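You operate a simulated robot arm through the tools that you are given. There is no shell and no other tool. Be economical: measure what you need, move in short steps, check, and stop when the job is done.

You are at the controls of a simulated two-armed robot. One attempt, no reset.

## Task
On the top of the green desk, fold the blue towel in half, so that its two long edges meet.

The check looks at the end state, three seconds after you hand in, the way a careful person would. Anything else that was tipped, shoved, dropped, spilled or broken makes it a failure. Flat cloth is picked up by pressing the open fingertips on it (5 to 10 N) and closing them slowly along it; thin cloth reads only 2 to 8 mm in the jaws.

## Robot
Two 7-joint arms with two-finger parallel grippers on one trunk, on a base that drives. Base frame: it is fixed to the floor where the robot stands at the start and does not move with it; the origin is under the middle of the robot, x ahead of it, y to its left, z up; the surface under the hand at the start is at about z = 740. Units: mm, degrees, N and s.
The left shoulder is at the start at [70, 163, 1045], the right one opposite. With the tool pointing down near the work surface each hand reaches from about 400 to 880 mm from the robot's upright axis, wherever it stands, measured 20 degrees to its own side. Places, roughly: top of the green desk [900, -100, 700]. Payload 3.43 kg a hand.
The tool frame of a hand sits at the grasp point between the pads (the TCP): z along the fingers, y along the line on which they close. The tips reach 34 mm beyond it. Largest opening 128 mm; finger width 24, thickness 12; the body of the gripper, 48 by 130 mm, starts 96 mm behind the TCP.
Orientation is told as [roll, pitch, yaw] about the base's x, y, z axes, in that order, counted from this pose: with the fingers straight down and closing along the base's y, the tool's x points along the base's -x, its y along +y and its z along -z.

## Interface
- The arms move only by the tool nudge_tool. It takes "left_series", "right_series" or both (then of equal length, played together; a hand with none holds still); each is a list of rows, each a list of 3 entries, a list of its own where there are three numbers: the shift along the tool's x, y, z in mm, then the turn, a rotation vector about the tool's x, y, z in degrees, then the closure in counts, from 0 (fully open) to 255 (shut). In form: [[[tx, ty, tz], [ax, ay, az], fingers], ...]. A call has 1 to 20 rows; each row is the pose to reach, as a shift and turn from the pose commanded when the call began, along the tool's axes at that moment. Rows are played at 5 a second. More than 50 mm and 8.6 degrees between two rows, or a gripper value outside its range, and nothing of the call is played. Where a pose cannot be reached the arm comes as near as it can. A force on the tool above 40 N (or 10 N above the force at the start of the call, whichever is more), or a blocked arm, ends the call early, and 0.2 s more pass. The fingers move at their own pace (about 153 mm/s each) and stop on an object; they squeeze with about 34 N. The grip force told is the motor's: it shows also when the fingers shut on nothing. Time passes only in rows, and 0.2 s behind the last, so rows that repeat a pose let the fingers close. It gives the time, the measured TCP pose, the force on the tool (base axes), the opening and the grip force at its end, in the units of the frame above (readings bear some noise), with the torque about the TCP (base axes, N m) and any sound that the robot's microphone picked up, and new pictures: "show" is both (left out), scene, wrist or none (wrist: the cameras of the hands that moved).
- Cameras (640 x 400 px; columns grow to the right, rows downward): "scene" is now at [120.6, -21.3, 1251.8]; the picture's right is [-0.29, -0.96, 0.00], its down [-0.74, 0.23, -0.63] and it looks along [0.61, -0.18, -0.77] (base axes); focal length 214 px, centre (320, 200). "left" rides on the left gripper at [76, 11, -160] in its tool frame; the picture's right is [-0.15, 0.99, 0.00], its down [-0.88, -0.13, -0.46] and it looks along [-0.45, -0.07, 0.89] (tool axes); focal length 234 px, centre (320, 200). "right" rides on the right gripper at [76, -11, -160] in its tool frame; the picture's right is [0.15, 0.99, 0.00], its down [-0.88, 0.13, -0.46] and it looks along [-0.45, 0.07, 0.89] (tool axes); focal length 234 px, centre (320, 200). There is no depth. A picture from a camera that has moved, and an enlarged one, comes with that camera's place and axes in the base frame and with its lens.
- slide_trunk(by): slides the trunk up (or, below 0, down) by that many mm; the arms and the scene camera ride with it, the base frame stays. It gives what a move gives, with no picture.
- base_move(legs): drives the robot by 1 to 6 legs, each [ahead, left, turn to the left] in mm, mm and degrees, along the robot's own axes; the way and the turn of a leg run together, so that a leg with both is an arc; at most 1500 mm and 180 degrees a leg. The arms and the cameras ride along, it lands a little off, and it stops where it bumps. It gives what a move gives, and a new picture of the scene camera.
- aim_head(pan, tilt): turns the head with the scene camera to pan (to the left, within 86 degrees either way) and tilt (down, from -29 to 69), counted from straight ahead of the robot. It gives what a move gives, and a new picture of the scene camera.
- zoom(camera, box): a new picture of the part [left, top, right, bottom] of that camera's present view, enlarged. It takes no simulated time.
- hand_in(): hands the job in; it is judged then, once.

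Work in short steps. Places have to be worked out from the pictures, the camera data and where the tool is seen: move nearer, look again, correct. Check each grasp and each placing, and mend what went wrong. You have 120 turns and 260 pictures in all, those below and enlarged ones among them. Open the grippers and draw the arms clear of the work before you hand the job in, unless the task says otherwise; then end with one line.

The tools are called after "Call:" as a command line: name --argument value ..., lists and objects as JSON in quotes. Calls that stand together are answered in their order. nudge_tool: Moves the arms, as the interface text tells. Its arguments: {"type":"object","properties":{"left_series":{"type":"array","items":{"type":"array"}},"right_series":{"type":"array","items":{"type":"array"}},"show":{"type":"string","enum":["both","scene","wrist","none"]}},"required":[]} The other tools are called the same way: slide_trunk (by) slides the trunk up or down; base_move (legs) drives the base; aim_head (pan, tilt) turns the head that bears the scene camera; zoom (camera, box) takes an enlarged picture of a part of a camera's view; hand_in () hands the job in.

At the start:

```text
time: 0.0
left_position: [67.5, 255.7, 344.6]
left_tcp_rot: [0.8, -5.3, -12.4]
left_ft_force: [-0.4, -0.2, 0.3]
left_wrist_torque: [0.01, 0.01, 0.01]
left_finger_gap: 127.9
left_grasp_force: 0.1
right_position: [629.1, -314.5, 987.8]
right_tcp_rot: [0.0, 0.0, 0.0]
right_ft_force: [-0.1, 0.6, 0.8]
right_wrist_torque: [-0.01, -0.02, 0.0]
right_finger_gap: 128.1
right_grasp_force: 0.2
trunk travel left (down, up): [-525.0, 415.0]
robot x, y, heading: [1.9, 2.0, 0.0]
head pan, tilt: [-16.9, 50.7]
```

scene: 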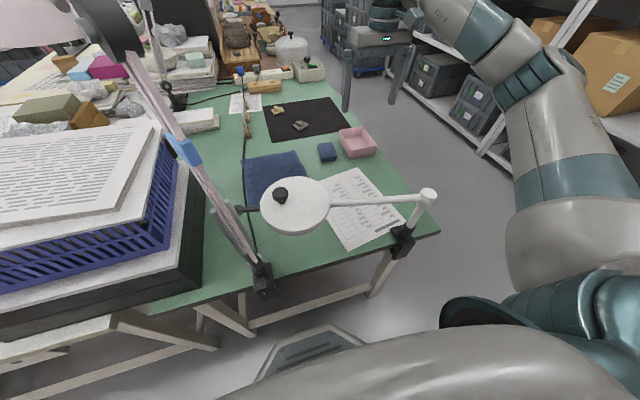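
right: 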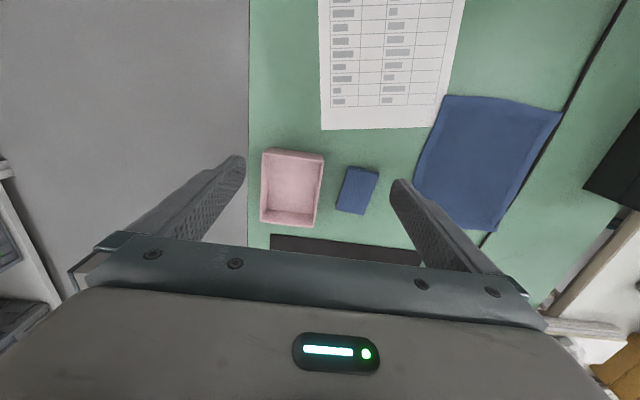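
left: 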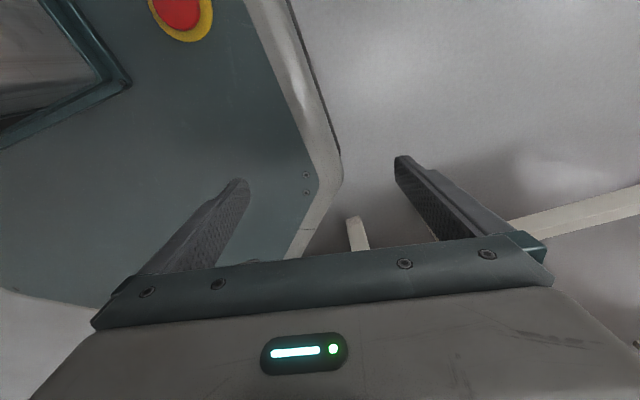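

I'll first look more closely at the towel and its surroundings, to judge its corners and the lamps standing around it.

Call:
zoom --camera "scene" --box '[200, 100, 450, 260]'

Call:
zoom --camera "right" --box '[380, 60, 640, 260]'

Call:
aim_head --pan -60 --tilt 40

```text
2.50 times, centred on (325, 180) of scene
camera zoom: at [120.6, -21.3, 1251.8], right [-0.29, -0.96, 0.0], down [-0.74, 0.23, -0.63], along [0.61, -0.18, -0.77], focal length 536 px, centre (308, 250)
```

zoom: 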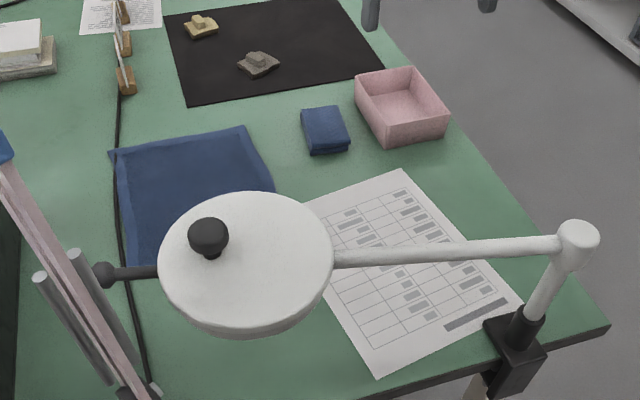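

```text
2.00 times, centred on (510, 160) of right
camera zoom: at [554.5, -327.0, 1147.9], right [-0.15, 0.99, 0.0], down [0.88, 0.13, 0.46], along [0.45, 0.07, -0.89], focal length 468 px, centre (-60, 280)
```

zoom: 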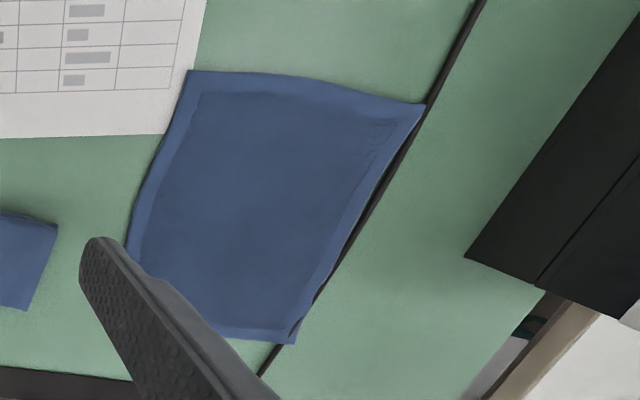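

```text
time: 1.1
left_position: [67.4, 255.6, 343.6]
left_tcp_rot: [0.9, -5.2, -12.4]
left_ft_force: [0.4, -0.6, -0.6]
left_wrist_torque: [0.03, 0.02, 0.01]
left_finger_gap: 128.1
left_grasp_force: 0.0
right_position: [629.5, -314.7, 988.7]
right_tcp_rot: [-0.1, -0.2, 0.0]
right_ft_force: [0.1, 0.7, -0.7]
right_wrist_torque: [-0.01, -0.02, -0.01]
right_finger_gap: 127.9
right_grasp_force: 0.1
trunk travel left (down, up): [-525.0, 415.0]
robot x, y, heading: [-2.1, 0.8, 0.0]
head pan, tilt: [-60.0, 40.0]
camera scene: at [90.1, -72.6, 1266.8], right [-0.87, -0.5, 0.0], down [-0.32, 0.56, -0.77], along [0.38, -0.66, -0.64], focal length 214 px, centre (320, 200)
```

scene: 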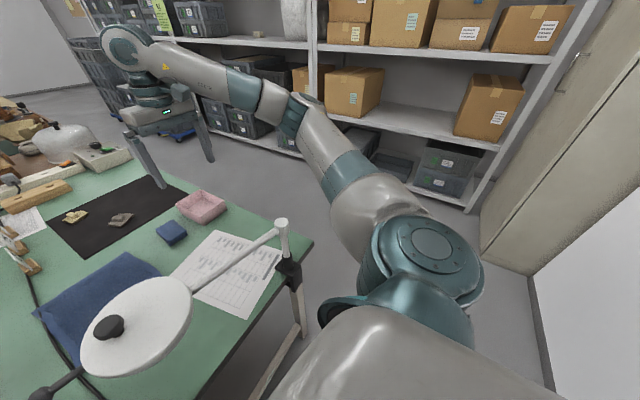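

The towel lies at about x 543–788, y −123…+80, with its long edges along x. From the front the two lamps are in the way, so I'll go round to the free aisle on the right side of the desk and face +y.

Call:
base_move --legs '[[0, -1150, 0], [720, 0, 0], [0, 0, 90]]'

Call:
aim_head --pan 10 --tilt 35

```text
time: 14.3
left_position: [455.5, -1084.5, 344.2]
left_tcp_rot: [0.9, -5.2, 78.6]
left_ft_force: [-0.3, 0.6, -0.2]
left_wrist_torque: [-0.02, 0.01, 0.02]
left_finger_gap: 128.1
left_grasp_force: 0.0
right_position: [1016.8, -512.1, 989.2]
right_tcp_rot: [0.0, 0.1, 91.1]
right_ft_force: [0.4, 0.1, 0.1]
right_wrist_torque: [0.01, 0.02, 0.01]
right_finger_gap: 127.8
right_grasp_force: 0.0
trunk travel left (down, up): [-525.0, 415.0]
robot x, y, heading: [711.4, -1148.5, 90.8]
head pan, tilt: [-60.0, 40.0]
camera scene: at [782.8, -1052.6, 1266.9], right [0.52, -0.86, 0.0], down [-0.55, -0.33, -0.77], along [0.66, 0.4, -0.64], focal length 214 px, centre (320, 200)
```

scene: 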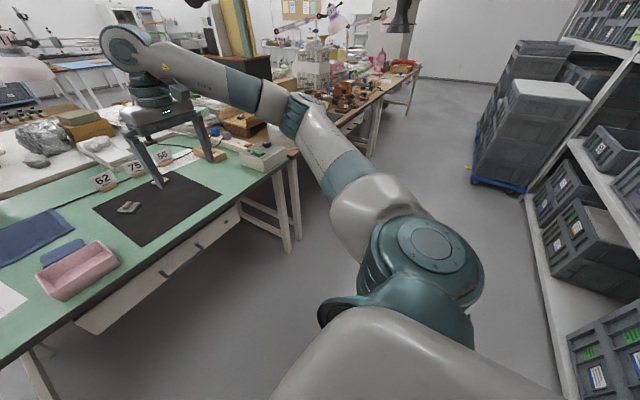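

```text
time: 15.7
left_position: [455.7, -1086.7, 344.0]
left_tcp_rot: [0.8, -5.1, 78.7]
left_ft_force: [0.3, 0.4, -0.7]
left_wrist_torque: [-0.02, 0.01, 0.04]
left_finger_gap: 128.2
left_grasp_force: 0.1
right_position: [1018.0, -512.5, 988.0]
right_tcp_rot: [0.0, 0.0, 91.1]
right_ft_force: [-0.8, 0.9, -0.5]
right_wrist_torque: [0.01, 0.01, -0.05]
right_finger_gap: 128.0
right_grasp_force: 0.1
trunk travel left (down, up): [-525.0, 415.0]
robot x, y, heading: [716.3, -1149.6, 91.0]
head pan, tilt: [10.0, 35.0]
camera scene: at [693.3, -1010.1, 1274.4], right [0.98, 0.19, 0.0], down [0.11, -0.56, -0.82], along [-0.16, 0.8, -0.57], focal length 214 px, centre (320, 200)
```

scene: 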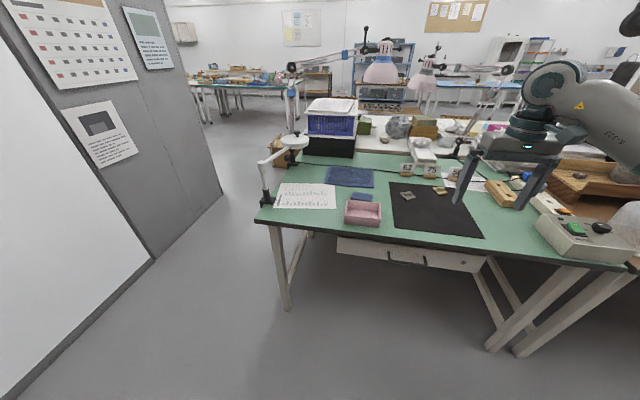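

Good clear view of the desk from the aisle; I zoom in to locate towel, magnifier arm and lamp pole.

Call:
zoom --camera "scene" --box '[240, 30, 440, 240]'

```text
1.90 times, centred on (340, 135) of scene
camera zoom: at [693.3, -1010.1, 1274.4], right [0.98, 0.19, 0.0], down [0.11, -0.56, -0.82], along [-0.16, 0.8, -0.57], focal length 408 px, centre (282, 324)
```

zoom: 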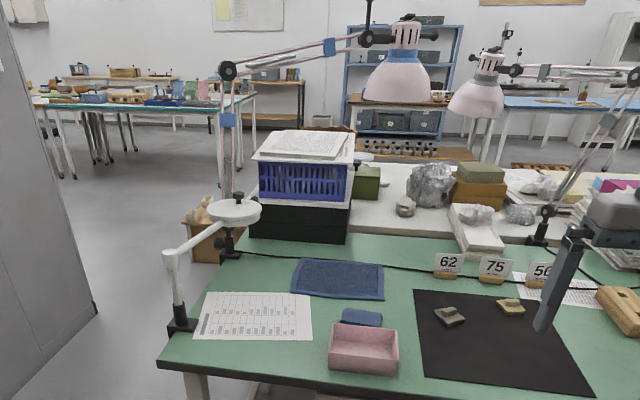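

The magnifier head is near (386, −48, 920) and the shade near (750, 320, 1160), so the towel is clear from this side. I raise the left arm here, in free space, out in front of the robot.

Call:
nudge_tool --left_series '[[[-41, 14, -12], [0, 0, 0], 0], [[-83, 28, -25], [0, 0, 0], 0], [[-125, 43, -37], [0, 0, 0], 0], [[-166, 57, -50], [0, 0, 0], 0], [[-208, 71, -62], [0, 0, 0], 0], [[-250, 85, -75], [0, 0, 0], 0], [[-291, 100, -87], [0, 0, 0], 0], [[-333, 114, -100], [0, 0, 0], 0], [[-346, 119, -145], [0, 0, 0], 0], [[-360, 123, -190], [0, 0, 0], 0], [[-373, 128, -235], [0, 0, 0], 0], [[-387, 132, -280], [0, 0, 0], 0], [[-400, 137, -325], [0, 0, 0], 0], [[-414, 142, -370], [0, 0, 0], 0], [[-427, 146, -415], [0, 0, 0], 0], [[-441, 151, -460], [0, 0, 0], 0], [[-454, 155, -505], [0, 0, 0], 0], [[-468, 160, -550], [0, 0, 0], 0], [[-481, 165, -595], [0, 0, 0], 0], [[-495, 169, -640], [0, 0, 0], 0]]' --show "scene"

```text
time: 19.9
left_position: [385.1, -630.4, 1027.6]
left_tcp_rot: [1.0, -5.2, 78.7]
left_ft_force: [0.7, 0.6, -0.5]
left_wrist_torque: [0.01, 0.0, 0.03]
left_finger_gap: 127.8
left_grasp_force: 0.0
right_position: [1017.3, -513.4, 989.5]
right_tcp_rot: [0.0, 0.1, 91.0]
right_ft_force: [-0.4, -0.2, 0.3]
right_wrist_torque: [-0.02, 0.05, -0.01]
right_finger_gap: 128.1
right_grasp_force: 0.0
trunk travel left (down, up): [-525.0, 415.0]
robot x, y, heading: [713.5, -1144.2, 91.0]
head pan, tilt: [10.0, 35.0]
camera scene: at [694.1, -1010.4, 1274.4], right [0.98, 0.19, 0.0], down [0.11, -0.56, -0.82], along [-0.16, 0.8, -0.57], focal length 214 px, centre (320, 200)
```

scene: 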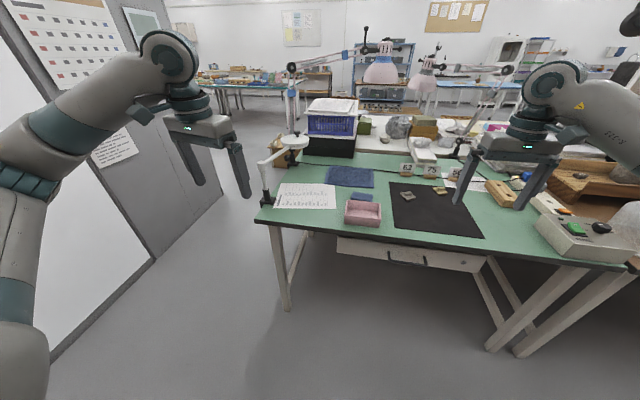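

Left arm is up; I now bring both hands in line with the towel's ends (left x≈540, right x≈800) and square them up before driving closer.

Call:
nudge_tool --left_series '[[[-6, -30, 0], [0.2, 1, -2.2], 0], [[-12, -60, 0], [0.4, 2, -4.5], 0], [[-18, -91, 0], [0.6, 3.1, -6.8], 0], [[-24, -122, 0], [0.8, 4.1, -9], 0], [[-30, -152, 0], [1, 5.2, -11.3], 0]]' --right_series '[[[0, 44, 0], [0, 0, 1], 0], [[-1, 88, 0], [0, 0, 1], 0], [[-2, 130, 0], [0, 0, 1], 0], [[-3, 174, 0], [0, 0, 1], 0], [[-4, 217, 0], [0, 0, 1], 0]]' --show "scene"

```text
time: 21.1
left_position: [540.9, -627.5, 1028.7]
left_tcp_rot: [-0.7, 0.1, 90.0]
left_ft_force: [0.0, -0.3, -0.6]
left_wrist_torque: [-0.04, 0.0, -0.05]
left_finger_gap: 128.2
left_grasp_force: 0.0
right_position: [800.4, -513.5, 988.3]
right_tcp_rot: [0.1, 0.1, 90.1]
right_ft_force: [0.9, 1.0, 0.7]
right_wrist_torque: [0.01, -0.01, -0.03]
right_finger_gap: 127.9
right_grasp_force: 0.1
trunk travel left (down, up): [-525.0, 415.0]
robot x, y, heading: [715.9, -1146.3, 91.0]
head pan, tilt: [10.0, 35.0]
camera scene: at [692.8, -1009.3, 1274.3], right [0.98, 0.19, 0.0], down [0.11, -0.56, -0.82], along [-0.16, 0.8, -0.57], focal length 214 px, centre (320, 200)
```

scene: 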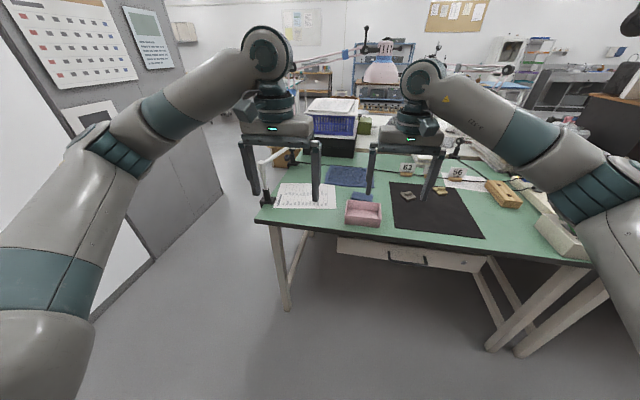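

Both hands are squared up. I raise the trunk a bit so the left elbow clears the magnifier's post, then drive closer.

Call:
slide_trunk --by 120

Call:
base_move --legs '[[370, -40, -1]]'

Call:
aim_head --pan 5 --tilt 55

```text
time: 22.6
left_position: [542.0, -627.2, 1148.9]
left_tcp_rot: [-0.6, 0.0, 90.0]
left_ft_force: [-0.3, -0.4, -0.2]
left_wrist_torque: [0.0, -0.02, -0.01]
left_finger_gap: 127.9
left_grasp_force: 0.0
right_position: [799.5, -514.0, 1108.8]
right_tcp_rot: [0.0, 0.0, 90.0]
right_ft_force: [0.0, 0.3, -0.8]
right_wrist_torque: [-0.01, 0.01, -0.02]
right_finger_gap: 128.0
right_grasp_force: 0.2
trunk travel left (down, up): [-645.0, 295.0]
robot x, y, heading: [713.1, -1146.6, 91.0]
head pan, tilt: [10.0, 35.0]
```

```text
time: 25.0
left_position: [581.7, -262.2, 1149.5]
left_tcp_rot: [-0.6, 0.1, 89.4]
left_ft_force: [0.3, -0.5, 0.3]
left_wrist_torque: [0.03, -0.02, 0.01]
left_finger_gap: 128.1
left_grasp_force: 0.0
right_position: [840.9, -149.9, 1108.8]
right_tcp_rot: [0.0, 0.0, 89.5]
right_ft_force: [-0.6, -0.3, -0.4]
right_wrist_torque: [-0.01, 0.0, 0.01]
right_finger_gap: 128.1
right_grasp_force: 0.1
trunk travel left (down, up): [-645.0, 295.0]
robot x, y, heading: [747.9, -784.7, 90.3]
head pan, tilt: [10.0, 35.0]
camera scene: at [730.4, -645.1, 1394.4], right [0.98, 0.18, 0.0], down [0.1, -0.56, -0.82], along [-0.15, 0.81, -0.57], focal length 214 px, centre (320, 200)
```

scene: 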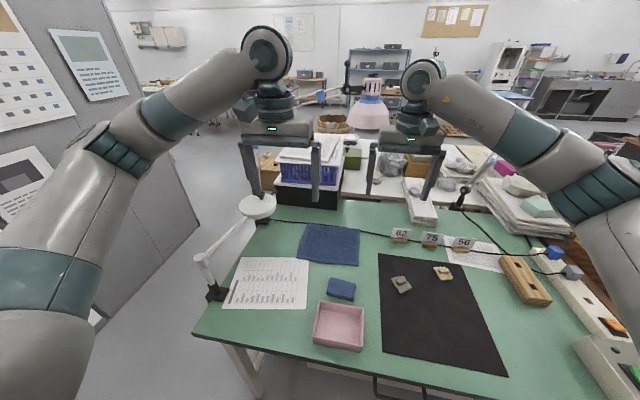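

```text
time: 25.8
left_position: [583.3, -261.6, 1148.3]
left_tcp_rot: [-0.7, 0.0, 89.4]
left_ft_force: [0.0, 1.1, 0.3]
left_wrist_torque: [-0.01, 0.0, -0.02]
left_finger_gap: 128.1
left_grasp_force: 0.0
right_position: [842.2, -151.1, 1109.3]
right_tcp_rot: [0.1, 0.1, 89.5]
right_ft_force: [-0.8, -0.5, 1.0]
right_wrist_torque: [0.0, -0.01, -0.03]
right_finger_gap: 128.0
right_grasp_force: 0.1
trunk travel left (down, up): [-645.0, 295.0]
robot x, y, heading: [749.2, -782.3, 90.5]
head pan, tilt: [5.0, 55.0]
camera scene: at [739.4, -660.1, 1366.2], right [1.0, 0.1, 0.0], down [0.08, -0.81, -0.57], along [-0.05, 0.57, -0.82], focal length 214 px, centre (320, 200)
```

scene: 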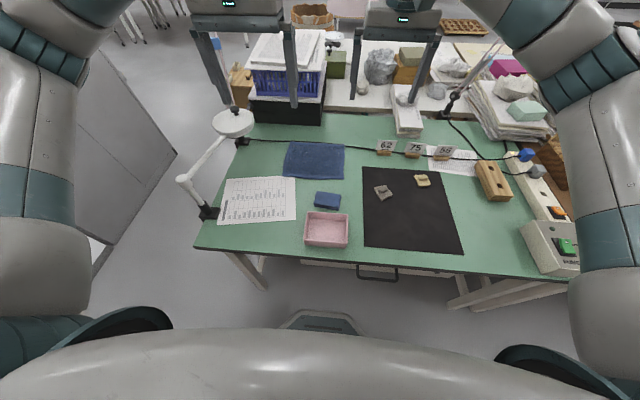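

I zoom on the towel from here to measure its corners.

Call:
zoom --camera "scene" --box '[260, 120, 370, 190]'

```text
5.71 times, centred on (315, 155) of scene
camera zoom: at [739.4, -660.1, 1366.2], right [1.0, 0.1, 0.0], down [0.08, -0.81, -0.57], along [-0.05, 0.57, -0.82], focal length 1226 px, centre (349, 457)
```

zoom: 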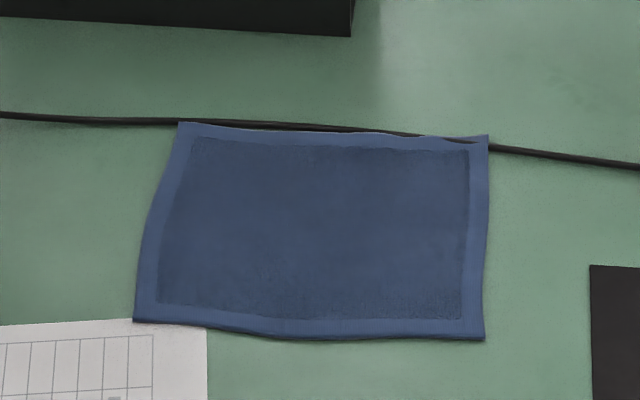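

Towel corners: near edge (542,−127)–(778,−122), far edge (538,76)–(773,82). I turn both hands 90° so the fingers close across the near edge and bring them over its two ends, still high.

Call:
nudge_tool --left_series '[[[-11, 2.5, 18], [0, 0, -8.23], 0], [[-22, 5, 36], [0, 0, -16.46], 0], [[-33, 7, 54], [0, 0, -24.7], 0], [[-44, 10, 72], [0, 0, -32.9], 0], [[-55, 12, 90], [0, 0, -41.1], 0], [[-66, 15, 108], [0, 0, -49.4], 0], [[-77, 17, 126], [0, 0, -57.6], 0], [[-88, 20, 144], [0, 0, -65.8], 0], [[-99, 22, 162], [0, 0, -74.1], 0], [[-110, 25, 180], [0, 0, -82.3], 0], [[-120, 27, 200], [0, 0, -90.5], 0]]' --right_series '[[[-1, 7, 15], [0, 0, -8.23], 0], [[-3, 14, 29], [0, 0, -16.46], 0], [[-4, 21, 44], [0, 0, -24.7], 0], [[-6, 28, 58], [0, 0, -32.9], 0], [[-7, 35, 73], [0, 0, -41.1], 0], [[-9, 42, 87], [0, 0, -49.4], 0], [[-10, 50, 102], [0, 0, -57.6], 0], [[-12, 57, 116], [0, 0, -65.8], 0], [[-13, 64, 131], [0, 0, -74.1], 0], [[-15, 71, 145], [0, 0, -82.3], 0], [[-16, 78, 160], [0, 0, -90.5], 0]]'

```text
time: 28.2
left_position: [559.5, -138.4, 947.5]
left_tcp_rot: [0.1, 0.6, 179.9]
left_ft_force: [0.0, -0.2, -0.1]
left_wrist_torque: [0.02, -0.01, -0.01]
left_finger_gap: 128.2
left_grasp_force: 0.2
right_position: [795.8, -151.1, 992.6]
right_tcp_rot: [0.0, 0.0, 152.4]
right_ft_force: [-0.8, -0.6, -0.2]
right_wrist_torque: [-0.03, 0.03, 0.0]
right_finger_gap: 127.9
right_grasp_force: 0.0
right hand out of reach, approached as far as the arm can: row 8, 9, 10, 11
trunk travel left (down, up): [-645.0, 295.0]
robot x, y, heading: [745.1, -784.8, 90.4]
head pan, tilt: [5.0, 55.0]
camera scene: at [739.4, -659.3, 1366.1], right [1.0, 0.09, 0.0], down [0.08, -0.82, -0.57], along [-0.05, 0.57, -0.82], focal length 214 px, centre (320, 200)
camera right: at [869.1, -176.8, 1154.0], right [-0.33, -0.95, 0.0], down [-0.84, 0.29, 0.46], along [-0.43, 0.15, -0.89], focal length 234 px, centre (320, 200)
camera left: at [633.5, -149.7, 1108.6], right [-0.15, -0.99, 0.0], down [-0.89, 0.13, 0.45], along [-0.44, 0.07, -0.89], focal length 234 px, centre (320, 200)
```

scene: 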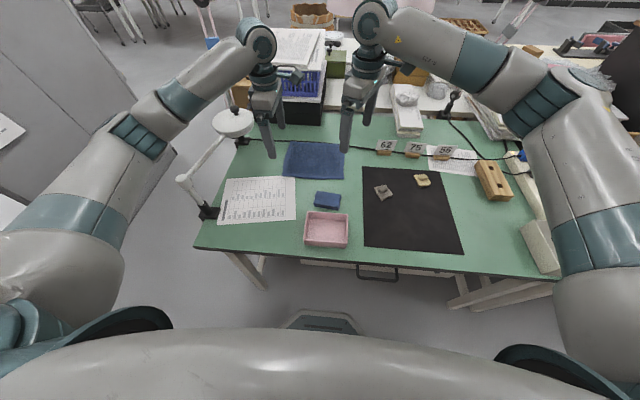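
right: 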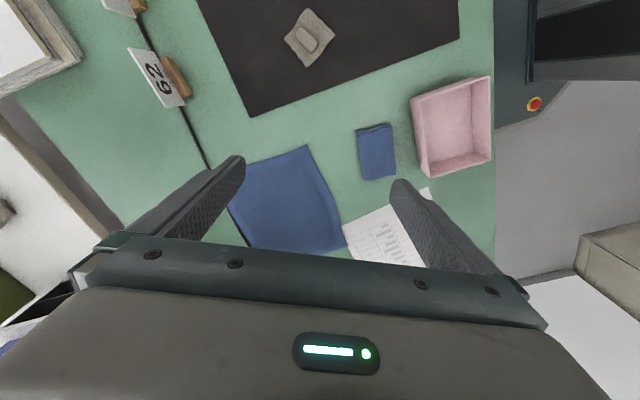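
left: 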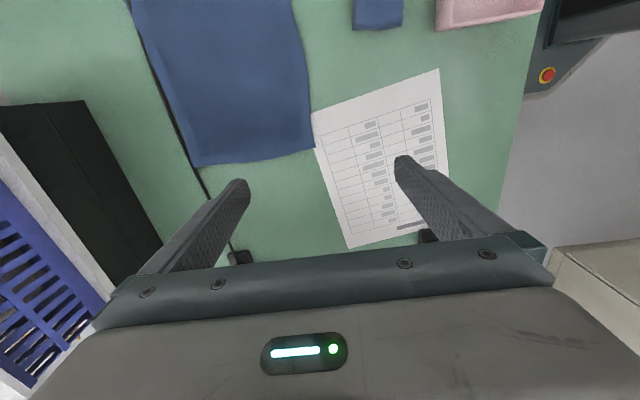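

The right wrist can't turn that way; it needs the mirrored turn (yaw toward 0). I check the camera bulk on the grippers before choosing.

Call:
zoom --camera "scene" --box '[230, 0, 430, 160]'

```text
2.50 times, centred on (330, 80) of scene
camera zoom: at [739.4, -659.3, 1366.1], right [1.0, 0.09, 0.0], down [0.08, -0.82, -0.57], along [-0.05, 0.57, -0.82], focal length 536 px, centre (295, 500)
```

zoom: 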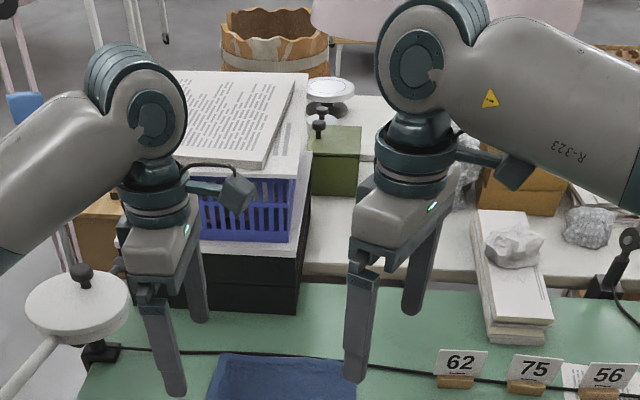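

Camera cubes are small; with the right hand at yaw ≈30 the two cameras stay apart. I turn the right hand back in the air first and read the result.

Call:
nudge_tool --right_series '[[[0, 0, -10], [0, 0, 8], 0], [[0, 0, -20], [0, 0, 16], 0], [[0, 0, -20], [0, 0, 24], 0], [[0, 0, -20], [0, 0, 32], 0], [[0, 0, -20], [0, 0, 40], 0], [[0, 0, -20], [0, 0, 48], 0], [[0, 0, -20], [0, 0, 56], 0], [[0, 0, -20], [0, 0, 64], 0], [[0, 0, -20], [0, 0, 72], 0], [[0, 0, -20], [0, 0, 80], 0], [[0, 0, -20], [0, 0, 88], 0], [[0, 0, -20], [0, 0, 96], 0], [[0, 0, -20], [0, 0, 104], 0], [[0, 0, -20], [0, 0, 112], 0], [[0, 0, -20], [0, 0, 120], 0]]' --show "scene"

```text
time: 31.4
left_position: [558.1, -138.8, 948.4]
left_tcp_rot: [-0.1, 0.6, 180.0]
left_ft_force: [-0.1, 0.5, -0.5]
left_wrist_torque: [0.02, 0.01, 0.02]
left_finger_gap: 128.0
left_grasp_force: 0.0
right_position: [793.7, -150.8, 1014.2]
right_tcp_rot: [0.1, 0.0, 32.4]
right_ft_force: [-0.6, 0.0, -0.1]
right_wrist_torque: [-0.03, 0.0, 0.0]
right_finger_gap: 127.9
right_grasp_force: 0.0
trunk travel left (down, up): [-645.0, 295.0]
robot x, y, heading: [749.2, -783.2, 90.2]
head pan, tilt: [5.0, 55.0]
camera scene: at [739.5, -659.8, 1366.1], right [1.0, 0.09, 0.0], down [0.08, -0.82, -0.57], along [-0.05, 0.57, -0.82], focal length 214 px, centre (320, 200)
```

scene: 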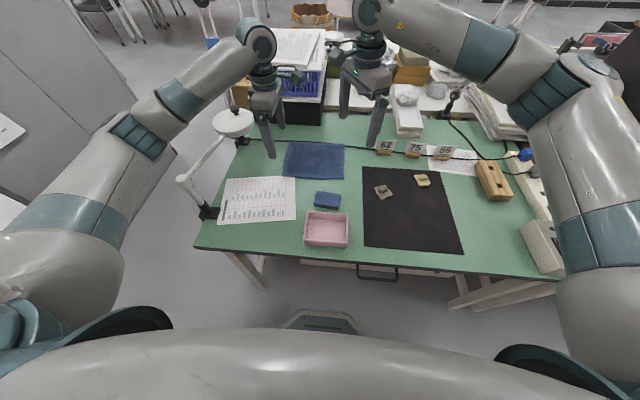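

Right hand is at yaw 32. I now bring both hands down to about 25 mm above the near edge with the jaws mostly closed (~30 mm), then check in the wrist pictures.

Call:
nudge_tool --left_series '[[[0, -5, 25], [0, 0, 0], 60], [[0, -10, 50], [0, 0, 0], 120], [[0, -15, 75], [0, 0, 0], 195], [[0, -20, 100], [0, 0, 0], 195], [[0, -23, 125], [0, 0, 0], 195], [[0, -23, 148], [0, 0, 0], 195]]' --right_series '[[[1, 8, 36], [0, 0, 2], 60], [[2, 17, 72], [0, 0, 4], 120], [[3, 25, 108], [0, 0, 6], 195], [[4, 34, 144], [0, 0, 8], 195], [[5, 43, 180], [0, 0, 10], 195], [[6, 51, 216], [0, 0, 10], 195]]'

```text
time: 32.8
left_position: [559.8, -115.6, 799.9]
left_tcp_rot: [0.0, 0.6, 179.9]
left_ft_force: [-0.4, -0.1, 1.2]
left_wrist_torque: [-0.03, -0.01, 0.0]
left_finger_gap: 30.1
left_grasp_force: 0.0
right_position: [762.3, -110.1, 797.7]
right_tcp_rot: [0.1, 0.0, 22.5]
right_ft_force: [0.3, 0.2, -0.4]
right_wrist_torque: [0.01, 0.01, 0.01]
right_finger_gap: 30.1
right_grasp_force: 0.0
trunk travel left (down, up): [-645.0, 295.0]
robot x, y, heading: [750.2, -784.9, 90.3]
head pan, tilt: [5.0, 55.0]
camera scene: at [739.0, -658.8, 1366.1], right [1.0, 0.09, 0.0], down [0.08, -0.82, -0.57], along [-0.05, 0.57, -0.82], focal length 214 px, centre (320, 200)
camera right: at [696.9, -150.4, 958.4], right [-0.51, 0.86, 0.0], down [0.76, 0.46, 0.46], along [0.39, 0.23, -0.89], focal length 234 px, centre (320, 200)
camera left: at [633.7, -128.1, 961.3], right [-0.15, -0.99, 0.0], down [-0.89, 0.13, 0.45], along [-0.44, 0.07, -0.89], focal length 234 px, centre (320, 200)
```

scene: 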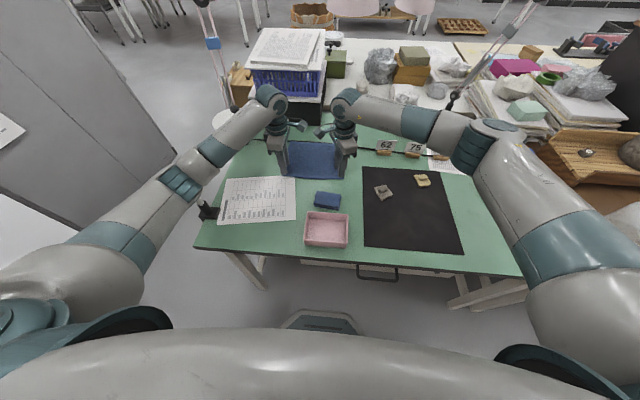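
right: 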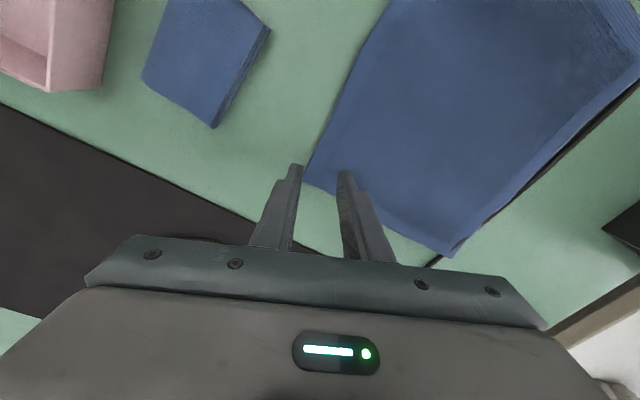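
left: 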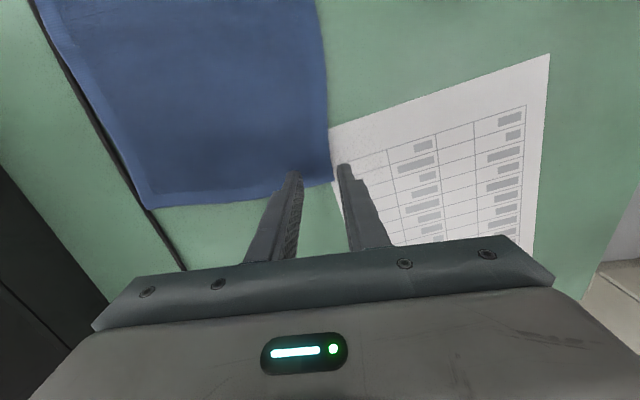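

Both tips straddle the near edge close to the corners as intended. I check the left forearm's clearance to the magnifier before going down.

Call:
zoom --camera "scene" --box '[150, 70, 370, 230]'

```text
2.50 times, centred on (260, 150) of scene
camera zoom: at [739.0, -658.8, 1366.1], right [1.0, 0.09, 0.0], down [0.08, -0.82, -0.57], along [-0.05, 0.57, -0.82], focal length 536 px, centre (470, 325)
```

zoom: 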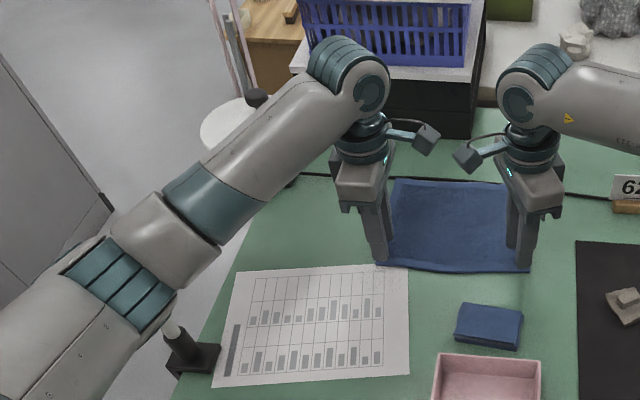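

The left elbow looks too close above the magnifier post. I raise the trunk and shift the base 50 mm to +x to move the elbow up and away; the hands lift with it.

Call:
slide_trunk --by 120

Call:
base_move --legs '[[0, -50, 0]]'

Call:
zoom --camera "scene" --box '[150, 90, 370, 250]'

```text
time: 34.3
left_position: [559.2, -117.4, 921.3]
left_tcp_rot: [0.1, 0.5, 179.9]
left_ft_force: [0.8, -0.4, 0.5]
left_wrist_torque: [-0.01, -0.02, 0.01]
left_finger_gap: 30.2
left_grasp_force: 0.0
right_position: [762.4, -110.9, 917.9]
right_tcp_rot: [-0.1, 0.0, 22.5]
right_ft_force: [-0.4, 0.4, -0.3]
right_wrist_torque: [0.02, 0.04, 0.05]
right_finger_gap: 30.2
right_grasp_force: 0.1
trunk travel left (down, up): [-765.0, 175.0]
robot x, y, heading: [749.9, -778.9, 90.4]
head pan, tilt: [5.0, 55.0]
```

```text
time: 35.2
left_position: [605.7, -116.5, 920.5]
left_tcp_rot: [0.0, 0.7, 180.0]
left_ft_force: [-0.2, -0.1, 0.4]
left_wrist_torque: [0.04, -0.03, 0.03]
left_finger_gap: 29.9
left_grasp_force: 0.1
right_position: [808.2, -110.7, 918.8]
right_tcp_rot: [0.0, -0.1, 22.6]
right_ft_force: [-0.2, 0.2, 0.6]
right_wrist_torque: [0.04, -0.03, -0.01]
right_finger_gap: 29.8
right_grasp_force: 0.0
trunk travel left (down, up): [-765.0, 175.0]
robot x, y, heading: [800.7, -782.5, 90.7]
head pan, tilt: [5.0, 55.0]
camera scene: at [785.0, -659.5, 1486.1], right [1.0, 0.1, 0.0], down [0.08, -0.82, -0.57], along [-0.05, 0.57, -0.82], focal length 214 px, centre (320, 200)
```

scene: 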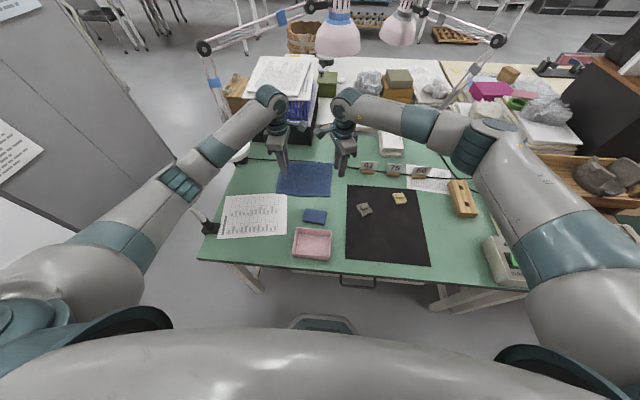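

```text
2.50 times, centred on (260, 170) of scene
camera zoom: at [785.0, -659.5, 1486.1], right [1.0, 0.1, 0.0], down [0.08, -0.82, -0.57], along [-0.05, 0.57, -0.82], focal length 536 px, centre (470, 275)
```

zoom: 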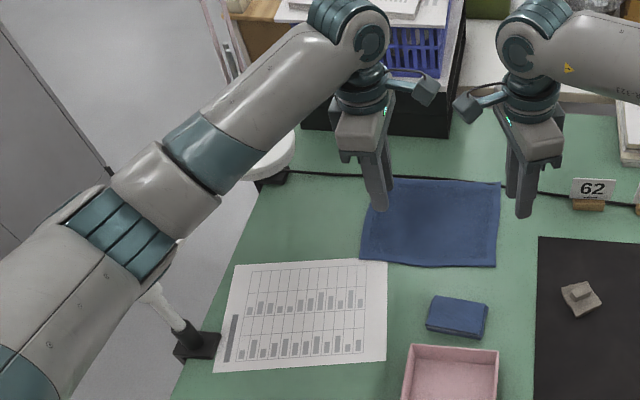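

Much better clearance. I put the hands back over the corners, 25 mm above, and check the elbow again.

Call:
nudge_tool --left_series '[[[-15, 0, 0], [0, 0, 0], 195], [[-30, 0, 20], [0, 0, 0], 195], [[-44, 0, 50], [0, 0, 0], 195], [[-44, 0, 85], [0, 0, 0], 195], [[-44, 0, 120], [0, 0, 0], 195]]' --right_series '[[[14, 6, 0], [0, 0, 0], 195], [[28, 12, 20], [0, 0, 0], 195], [[42.5, 17.7, 50], [0, 0, 0], 195], [[42.5, 17.7, 85], [0, 0, 0], 195], [[42.5, 17.7, 120], [0, 0, 0], 195]]' --show "wrist"

Call:
zoom --camera "scene" --box '[150, 90, 370, 250]'

```text
time: 36.4
left_position: [563.4, -116.7, 799.3]
left_tcp_rot: [0.1, 0.5, 180.0]
left_ft_force: [0.1, 0.5, 0.4]
left_wrist_torque: [-0.01, 0.01, 0.01]
left_finger_gap: 30.2
left_grasp_force: 0.2
right_position: [764.5, -110.5, 797.8]
right_tcp_rot: [-0.1, 0.0, 22.6]
right_ft_force: [0.0, -0.1, -0.9]
right_wrist_torque: [-0.04, 0.03, -0.01]
right_finger_gap: 30.0
right_grasp_force: 0.0
trunk travel left (down, up): [-765.0, 175.0]
robot x, y, heading: [798.0, -780.9, 90.5]
head pan, tilt: [5.0, 55.0]
camera right: at [699.5, -150.2, 958.8], right [-0.52, 0.86, 0.0], down [0.76, 0.46, 0.46], along [0.39, 0.23, -0.89], focal length 234 px, centre (320, 200)
camera left: at [638.4, -128.1, 960.7], right [-0.15, -0.99, 0.0], down [-0.88, 0.13, 0.45], along [-0.44, 0.07, -0.89], focal length 234 px, centre (320, 200)
```

right: 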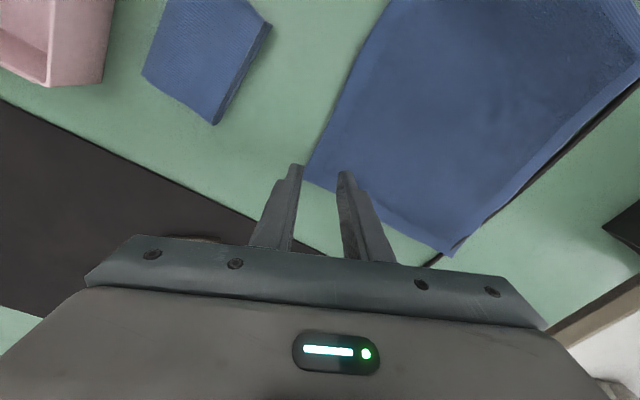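
left: 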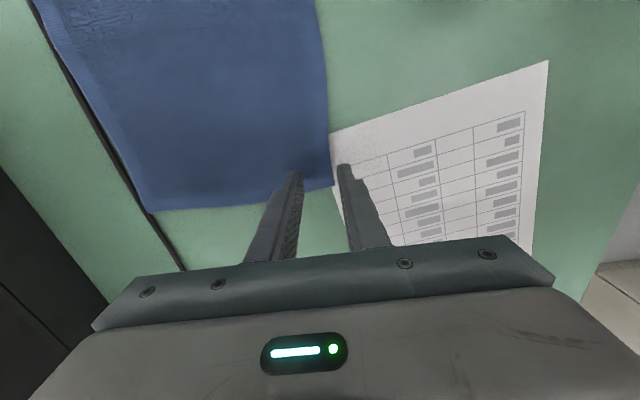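

```text
2.50 times, centred on (260, 170) of scene
camera zoom: at [788.4, -658.6, 1486.2], right [1.0, 0.1, 0.0], down [0.08, -0.82, -0.57], along [-0.06, 0.57, -0.82], focal length 536 px, centre (470, 275)
```

zoom: 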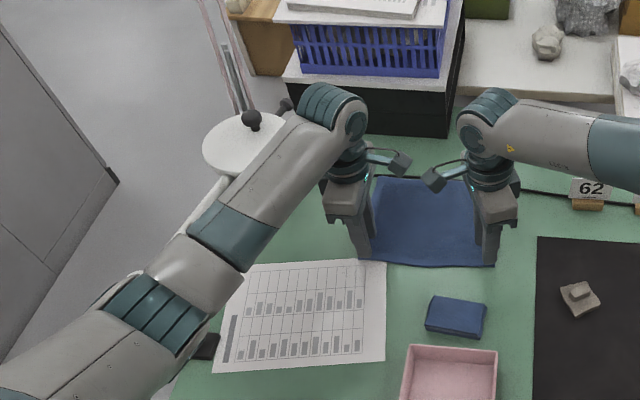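

Elbow is now clear. The sheet of paper lies right beside the left corner, so I set both fingers onto the towel (tips 24 mm apart, outer tip overlapping the hem) and descend carefully.

Call:
nudge_tool --left_series '[[[0, -9, 0], [0, 0, 0], 207], [[0, -9, 8], [0, 0, 0], 207], [[0, -9, 16], [0, 0, 0], 207], [[0, -9, 18], [0, 0, 0], 207]]' --right_series '[[[-3.5, 8.3, 0], [0, 0, 0], 207], [[-3.5, 8.3, 8], [0, 0, 0], 207], [[-3.5, 8.3, 16], [0, 0, 0], 207], [[-3.5, 8.3, 18], [0, 0, 0], 207]]' --show "wrist"

```text
time: 37.4
left_position: [564.5, -108.2, 782.6]
left_tcp_rot: [0.0, 0.6, -179.9]
left_ft_force: [-0.6, -0.3, 0.7]
left_wrist_torque: [-0.02, 0.0, -0.01]
left_finger_gap: 24.3
left_grasp_force: 0.0
right_position: [763.0, -101.2, 781.4]
right_tcp_rot: [0.0, -0.1, 22.5]
right_ft_force: [-0.2, 0.5, -0.2]
right_wrist_torque: [0.02, 0.02, -0.01]
right_finger_gap: 24.1
right_grasp_force: 0.1
trunk travel left (down, up): [-765.0, 175.0]
robot x, y, heading: [800.2, -782.4, 90.5]
head pan, tilt: [5.0, 55.0]
camera right: at [698.9, -141.6, 941.3], right [-0.52, 0.86, 0.0], down [0.76, 0.46, 0.46], along [0.39, 0.24, -0.89], focal length 234 px, centre (320, 200)
camera left: at [638.7, -119.3, 943.1], right [-0.15, -0.99, 0.0], down [-0.88, 0.13, 0.45], along [-0.44, 0.07, -0.89], focal length 234 px, centre (320, 200)
```

right: 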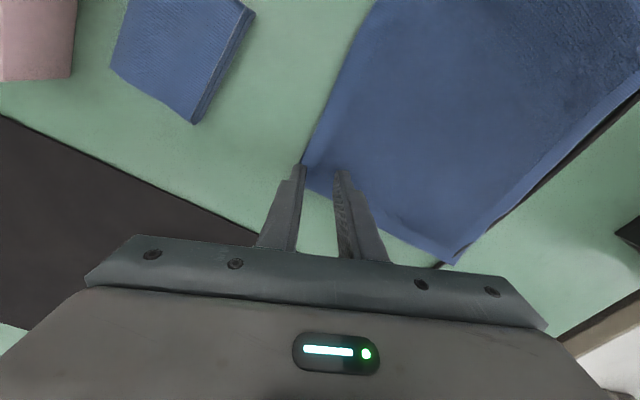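
left: 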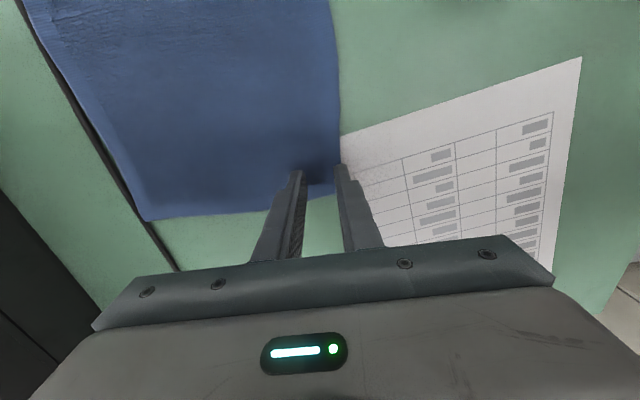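

No contact yet (tips ≈ z 748) and the outer tips sit just off the hem; I shift both inward ~8 mm and go down in small steps.

Call:
nudge_tool --left_series '[[[2, -7, 0], [0, 0, 0], 207], [[2, -7, 2], [0, 0, 0], 207], [[2, -7, 4], [0, 0, 0], 207]]' --right_series '[[[2.4, 9.7, 0], [0, 0, 0], 207], [[2.4, 9.7, 2], [0, 0, 0], 207], [[2.4, 9.7, 4], [0, 0, 0], 207]]' --show "none"

```text
time: 38.2
left_position: [565.9, -100.8, 779.8]
left_tcp_rot: [0.0, 0.6, 180.0]
left_ft_force: [-0.7, -0.4, 1.7]
left_wrist_torque: [0.03, -0.01, 0.05]
left_finger_gap: 24.1
left_grasp_force: 0.0
right_position: [757.6, -94.0, 778.3]
right_tcp_rot: [0.1, 0.0, 22.6]
right_ft_force: [-0.5, 1.5, 2.9]
right_wrist_torque: [0.05, 0.02, 0.01]
right_finger_gap: 24.3
right_grasp_force: 0.1
trunk travel left (down, up): [-765.0, 175.0]
robot x, y, heading: [796.5, -780.2, 90.3]
head pan, tilt: [5.0, 55.0]
```

Contact is just starting (1.7 N and 2.9 N). I press a little further for 5–10 N.

Call:
nudge_tool --left_series '[[[0, 0, 1.5], [0, 0, 0], 207], [[0, 0, 1.5], [0, 0, 0], 207]]' --right_series '[[[0, 0, 1], [0, 0, 0], 207], [[0, 0, 1], [0, 0, 0], 207]]' --show "wrist"

```text
time: 38.8
left_position: [566.4, -101.7, 778.1]
left_tcp_rot: [-0.2, 0.6, 180.1]
left_ft_force: [-0.9, 2.1, 5.7]
left_wrist_torque: [0.03, 0.04, -0.05]
left_finger_gap: 24.2
left_grasp_force: 0.0
right_position: [757.0, -95.4, 777.9]
right_tcp_rot: [0.1, 0.0, 22.6]
right_ft_force: [-0.6, 2.0, 5.7]
right_wrist_torque: [0.06, -0.02, -0.03]
right_finger_gap: 24.4
right_grasp_force: 0.0
trunk travel left (down, up): [-765.0, 175.0]
robot x, y, heading: [800.6, -782.9, 90.5]
head pan, tilt: [5.0, 55.0]
camera right: at [693.0, -134.4, 937.8], right [-0.52, 0.86, 0.0], down [0.76, 0.46, 0.46], along [0.39, 0.24, -0.89], focal length 234 px, centre (320, 200)
camera left: at [641.4, -113.2, 938.5], right [-0.15, -0.99, 0.0], down [-0.89, 0.13, 0.45], along [-0.44, 0.07, -0.89], focal length 234 px, centre (320, 200)
```

right: 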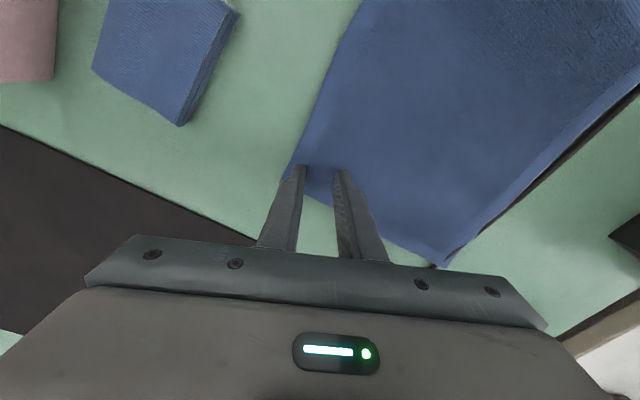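
left: 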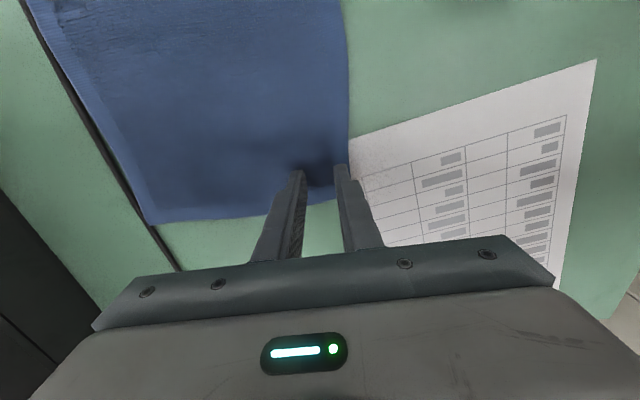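

Both press with ~6 N with the outer tips on the hem. I close slowly.

Call:
nudge_tool --left_series '[[[0, 0, 0.5], [0, 0, 0], 212], [[0, 0, 0.5], [0, 0, 0], 218], [[0, 0, 0.5], [0, 0, 0], 224], [[0, 0, 0.5], [0, 0, 0], 230], [[0, 0, 0.5], [0, 0, 0], 236], [[0, 0, 0.5], [0, 0, 0], 242], [[0, 0, 0.5], [0, 0, 0], 248], [[0, 0, 0.5], [0, 0, 0], 255], [[0, 0, 0.5], [0, 0, 0], 255]]' --right_series '[[[0, 0, 0.5], [0, 0, 0], 212], [[0, 0, 0.5], [0, 0, 0], 218], [[0, 0, 0.5], [0, 0, 0], 224], [[0, 0, 0.5], [0, 0, 0], 230], [[0, 0, 0.5], [0, 0, 0], 236], [[0, 0, 0.5], [0, 0, 0], 242], [[0, 0, 0.5], [0, 0, 0], 248], [[0, 0, 0.5], [0, 0, 0], 255], [[0, 0, 0.5], [0, 0, 0], 255]]' --show "wrist"

```text
time: 40.8
left_position: [566.8, -103.0, 776.5]
left_tcp_rot: [-0.1, 0.6, 180.0]
left_ft_force: [2.0, -0.3, 5.8]
left_wrist_torque: [-0.01, -0.11, -0.04]
left_finger_gap: 3.7
left_grasp_force: 34.4
right_position: [757.0, -94.7, 776.4]
right_tcp_rot: [0.1, 0.0, 22.6]
right_ft_force: [-2.8, -0.1, 12.6]
right_wrist_torque: [0.03, 0.13, 0.02]
right_finger_gap: 3.6
right_grasp_force: 33.9
trunk travel left (down, up): [-765.0, 175.0]
robot x, y, heading: [799.1, -781.5, 90.7]
head pan, tilt: [5.0, 55.0]
camera right: at [692.8, -135.7, 937.4], right [-0.52, 0.86, 0.0], down [0.76, 0.46, 0.46], along [0.39, 0.24, -0.89], focal length 234 px, centre (320, 200)
camera left: at [641.6, -114.1, 938.4], right [-0.15, -0.99, 0.0], down [-0.88, 0.13, 0.45], along [-0.44, 0.07, -0.89], focal length 234 px, centre (320, 200)
```

right: 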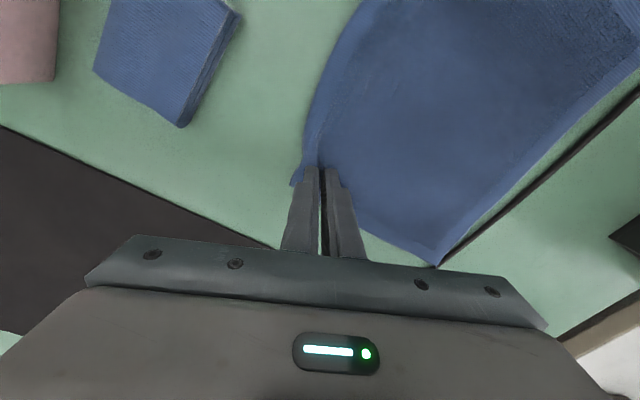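
left: 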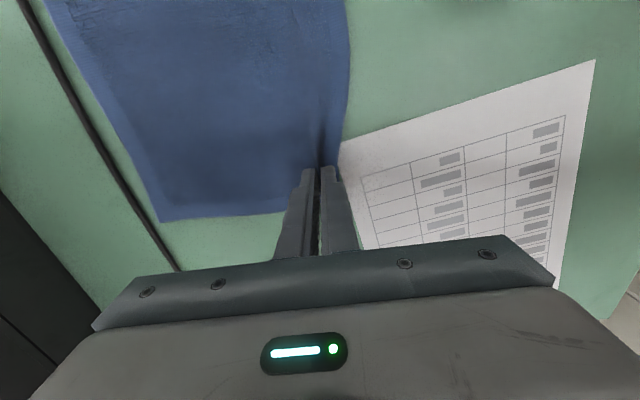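

Both grippers hold cloth (3.6 mm). I lift 50 mm while moving slightly towards the fold and check.

Call:
nudge_tool --left_series '[[[0, 0, -10], [0, 0, 0], 255], [[0, -5, -20], [0, 0, 0], 255], [[0, -10, -30], [0, 0, 0], 255], [[0, -15, -40], [0, 0, 0], 255], [[0, -20, -50], [0, 0, 0], 255]]' --right_series '[[[0, 0, -10], [0, 0, 0], 255], [[-2, 4.6, -20], [0, 0, 0], 255], [[-4, 9.2, -30], [0, 0, 0], 255], [[-6, 13.8, -40], [0, 0, 0], 255], [[-8, 18.4, -50], [0, 0, 0], 255]]'

Call:
zoom --camera "scene" --box '[230, 120, 370, 210]'

```text
time: 42.0
left_position: [566.3, -80.9, 828.0]
left_tcp_rot: [0.0, 0.5, 180.0]
left_ft_force: [2.4, 0.3, -0.1]
left_wrist_torque: [-0.02, -0.14, -0.01]
left_finger_gap: 3.4
left_grasp_force: 33.7
right_position: [758.3, -73.6, 823.8]
right_tcp_rot: [0.0, 0.0, 22.7]
right_ft_force: [-3.4, 0.4, 0.7]
right_wrist_torque: [-0.02, 0.1, 0.01]
right_finger_gap: 3.9
right_grasp_force: 33.8
trunk travel left (down, up): [-765.0, 175.0]
robot x, y, heading: [796.9, -785.4, 90.8]
head pan, tilt: [5.0, 55.0]
camera scene: at [788.4, -659.5, 1486.1], right [1.0, 0.1, 0.0], down [0.08, -0.82, -0.57], along [-0.06, 0.57, -0.82], focal length 214 px, centre (320, 200)
camera right: at [693.2, -114.1, 984.8], right [-0.52, 0.86, 0.0], down [0.76, 0.46, 0.46], along [0.39, 0.23, -0.89], focal length 234 px, centre (320, 200)
camera left: at [641.1, -92.3, 987.6], right [-0.15, -0.99, 0.0], down [-0.89, 0.13, 0.45], along [-0.44, 0.07, -0.89], focal length 234 px, centre (320, 200)
```

scene: 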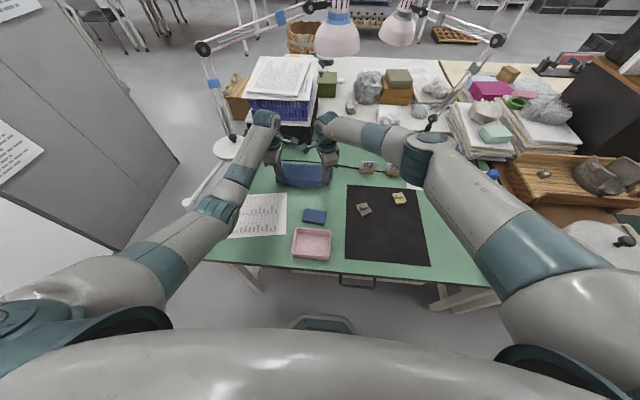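
right: 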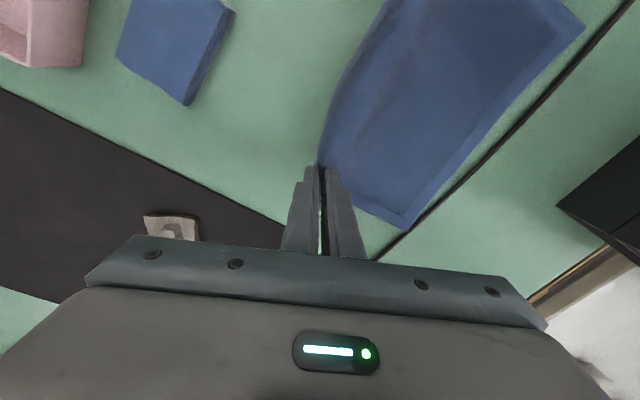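
left: 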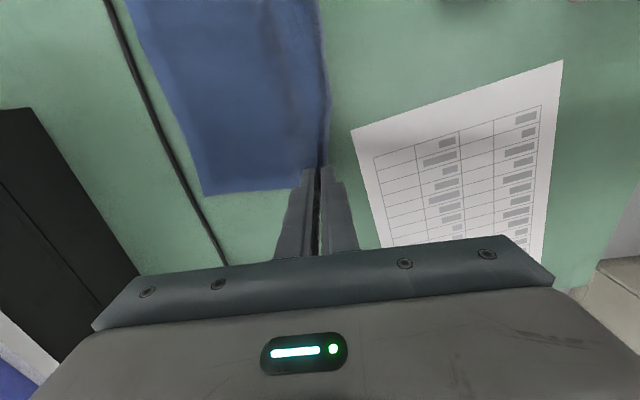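

```text
4.44 times, centred on (300, 165) of scene
camera zoom: at [788.4, -659.5, 1486.1], right [1.0, 0.1, 0.0], down [0.08, -0.82, -0.57], along [-0.06, 0.57, -0.82], focal length 953 px, centre (409, 356)
```

zoom: 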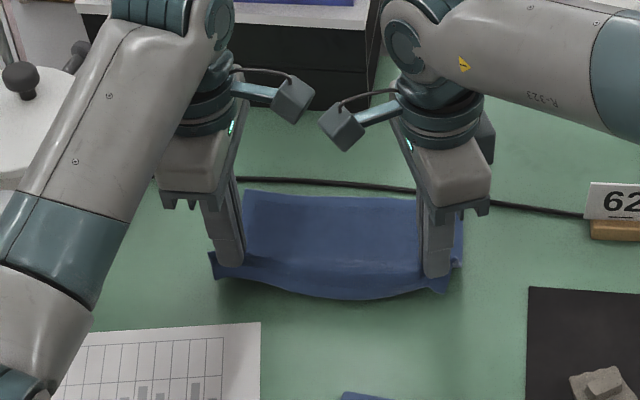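

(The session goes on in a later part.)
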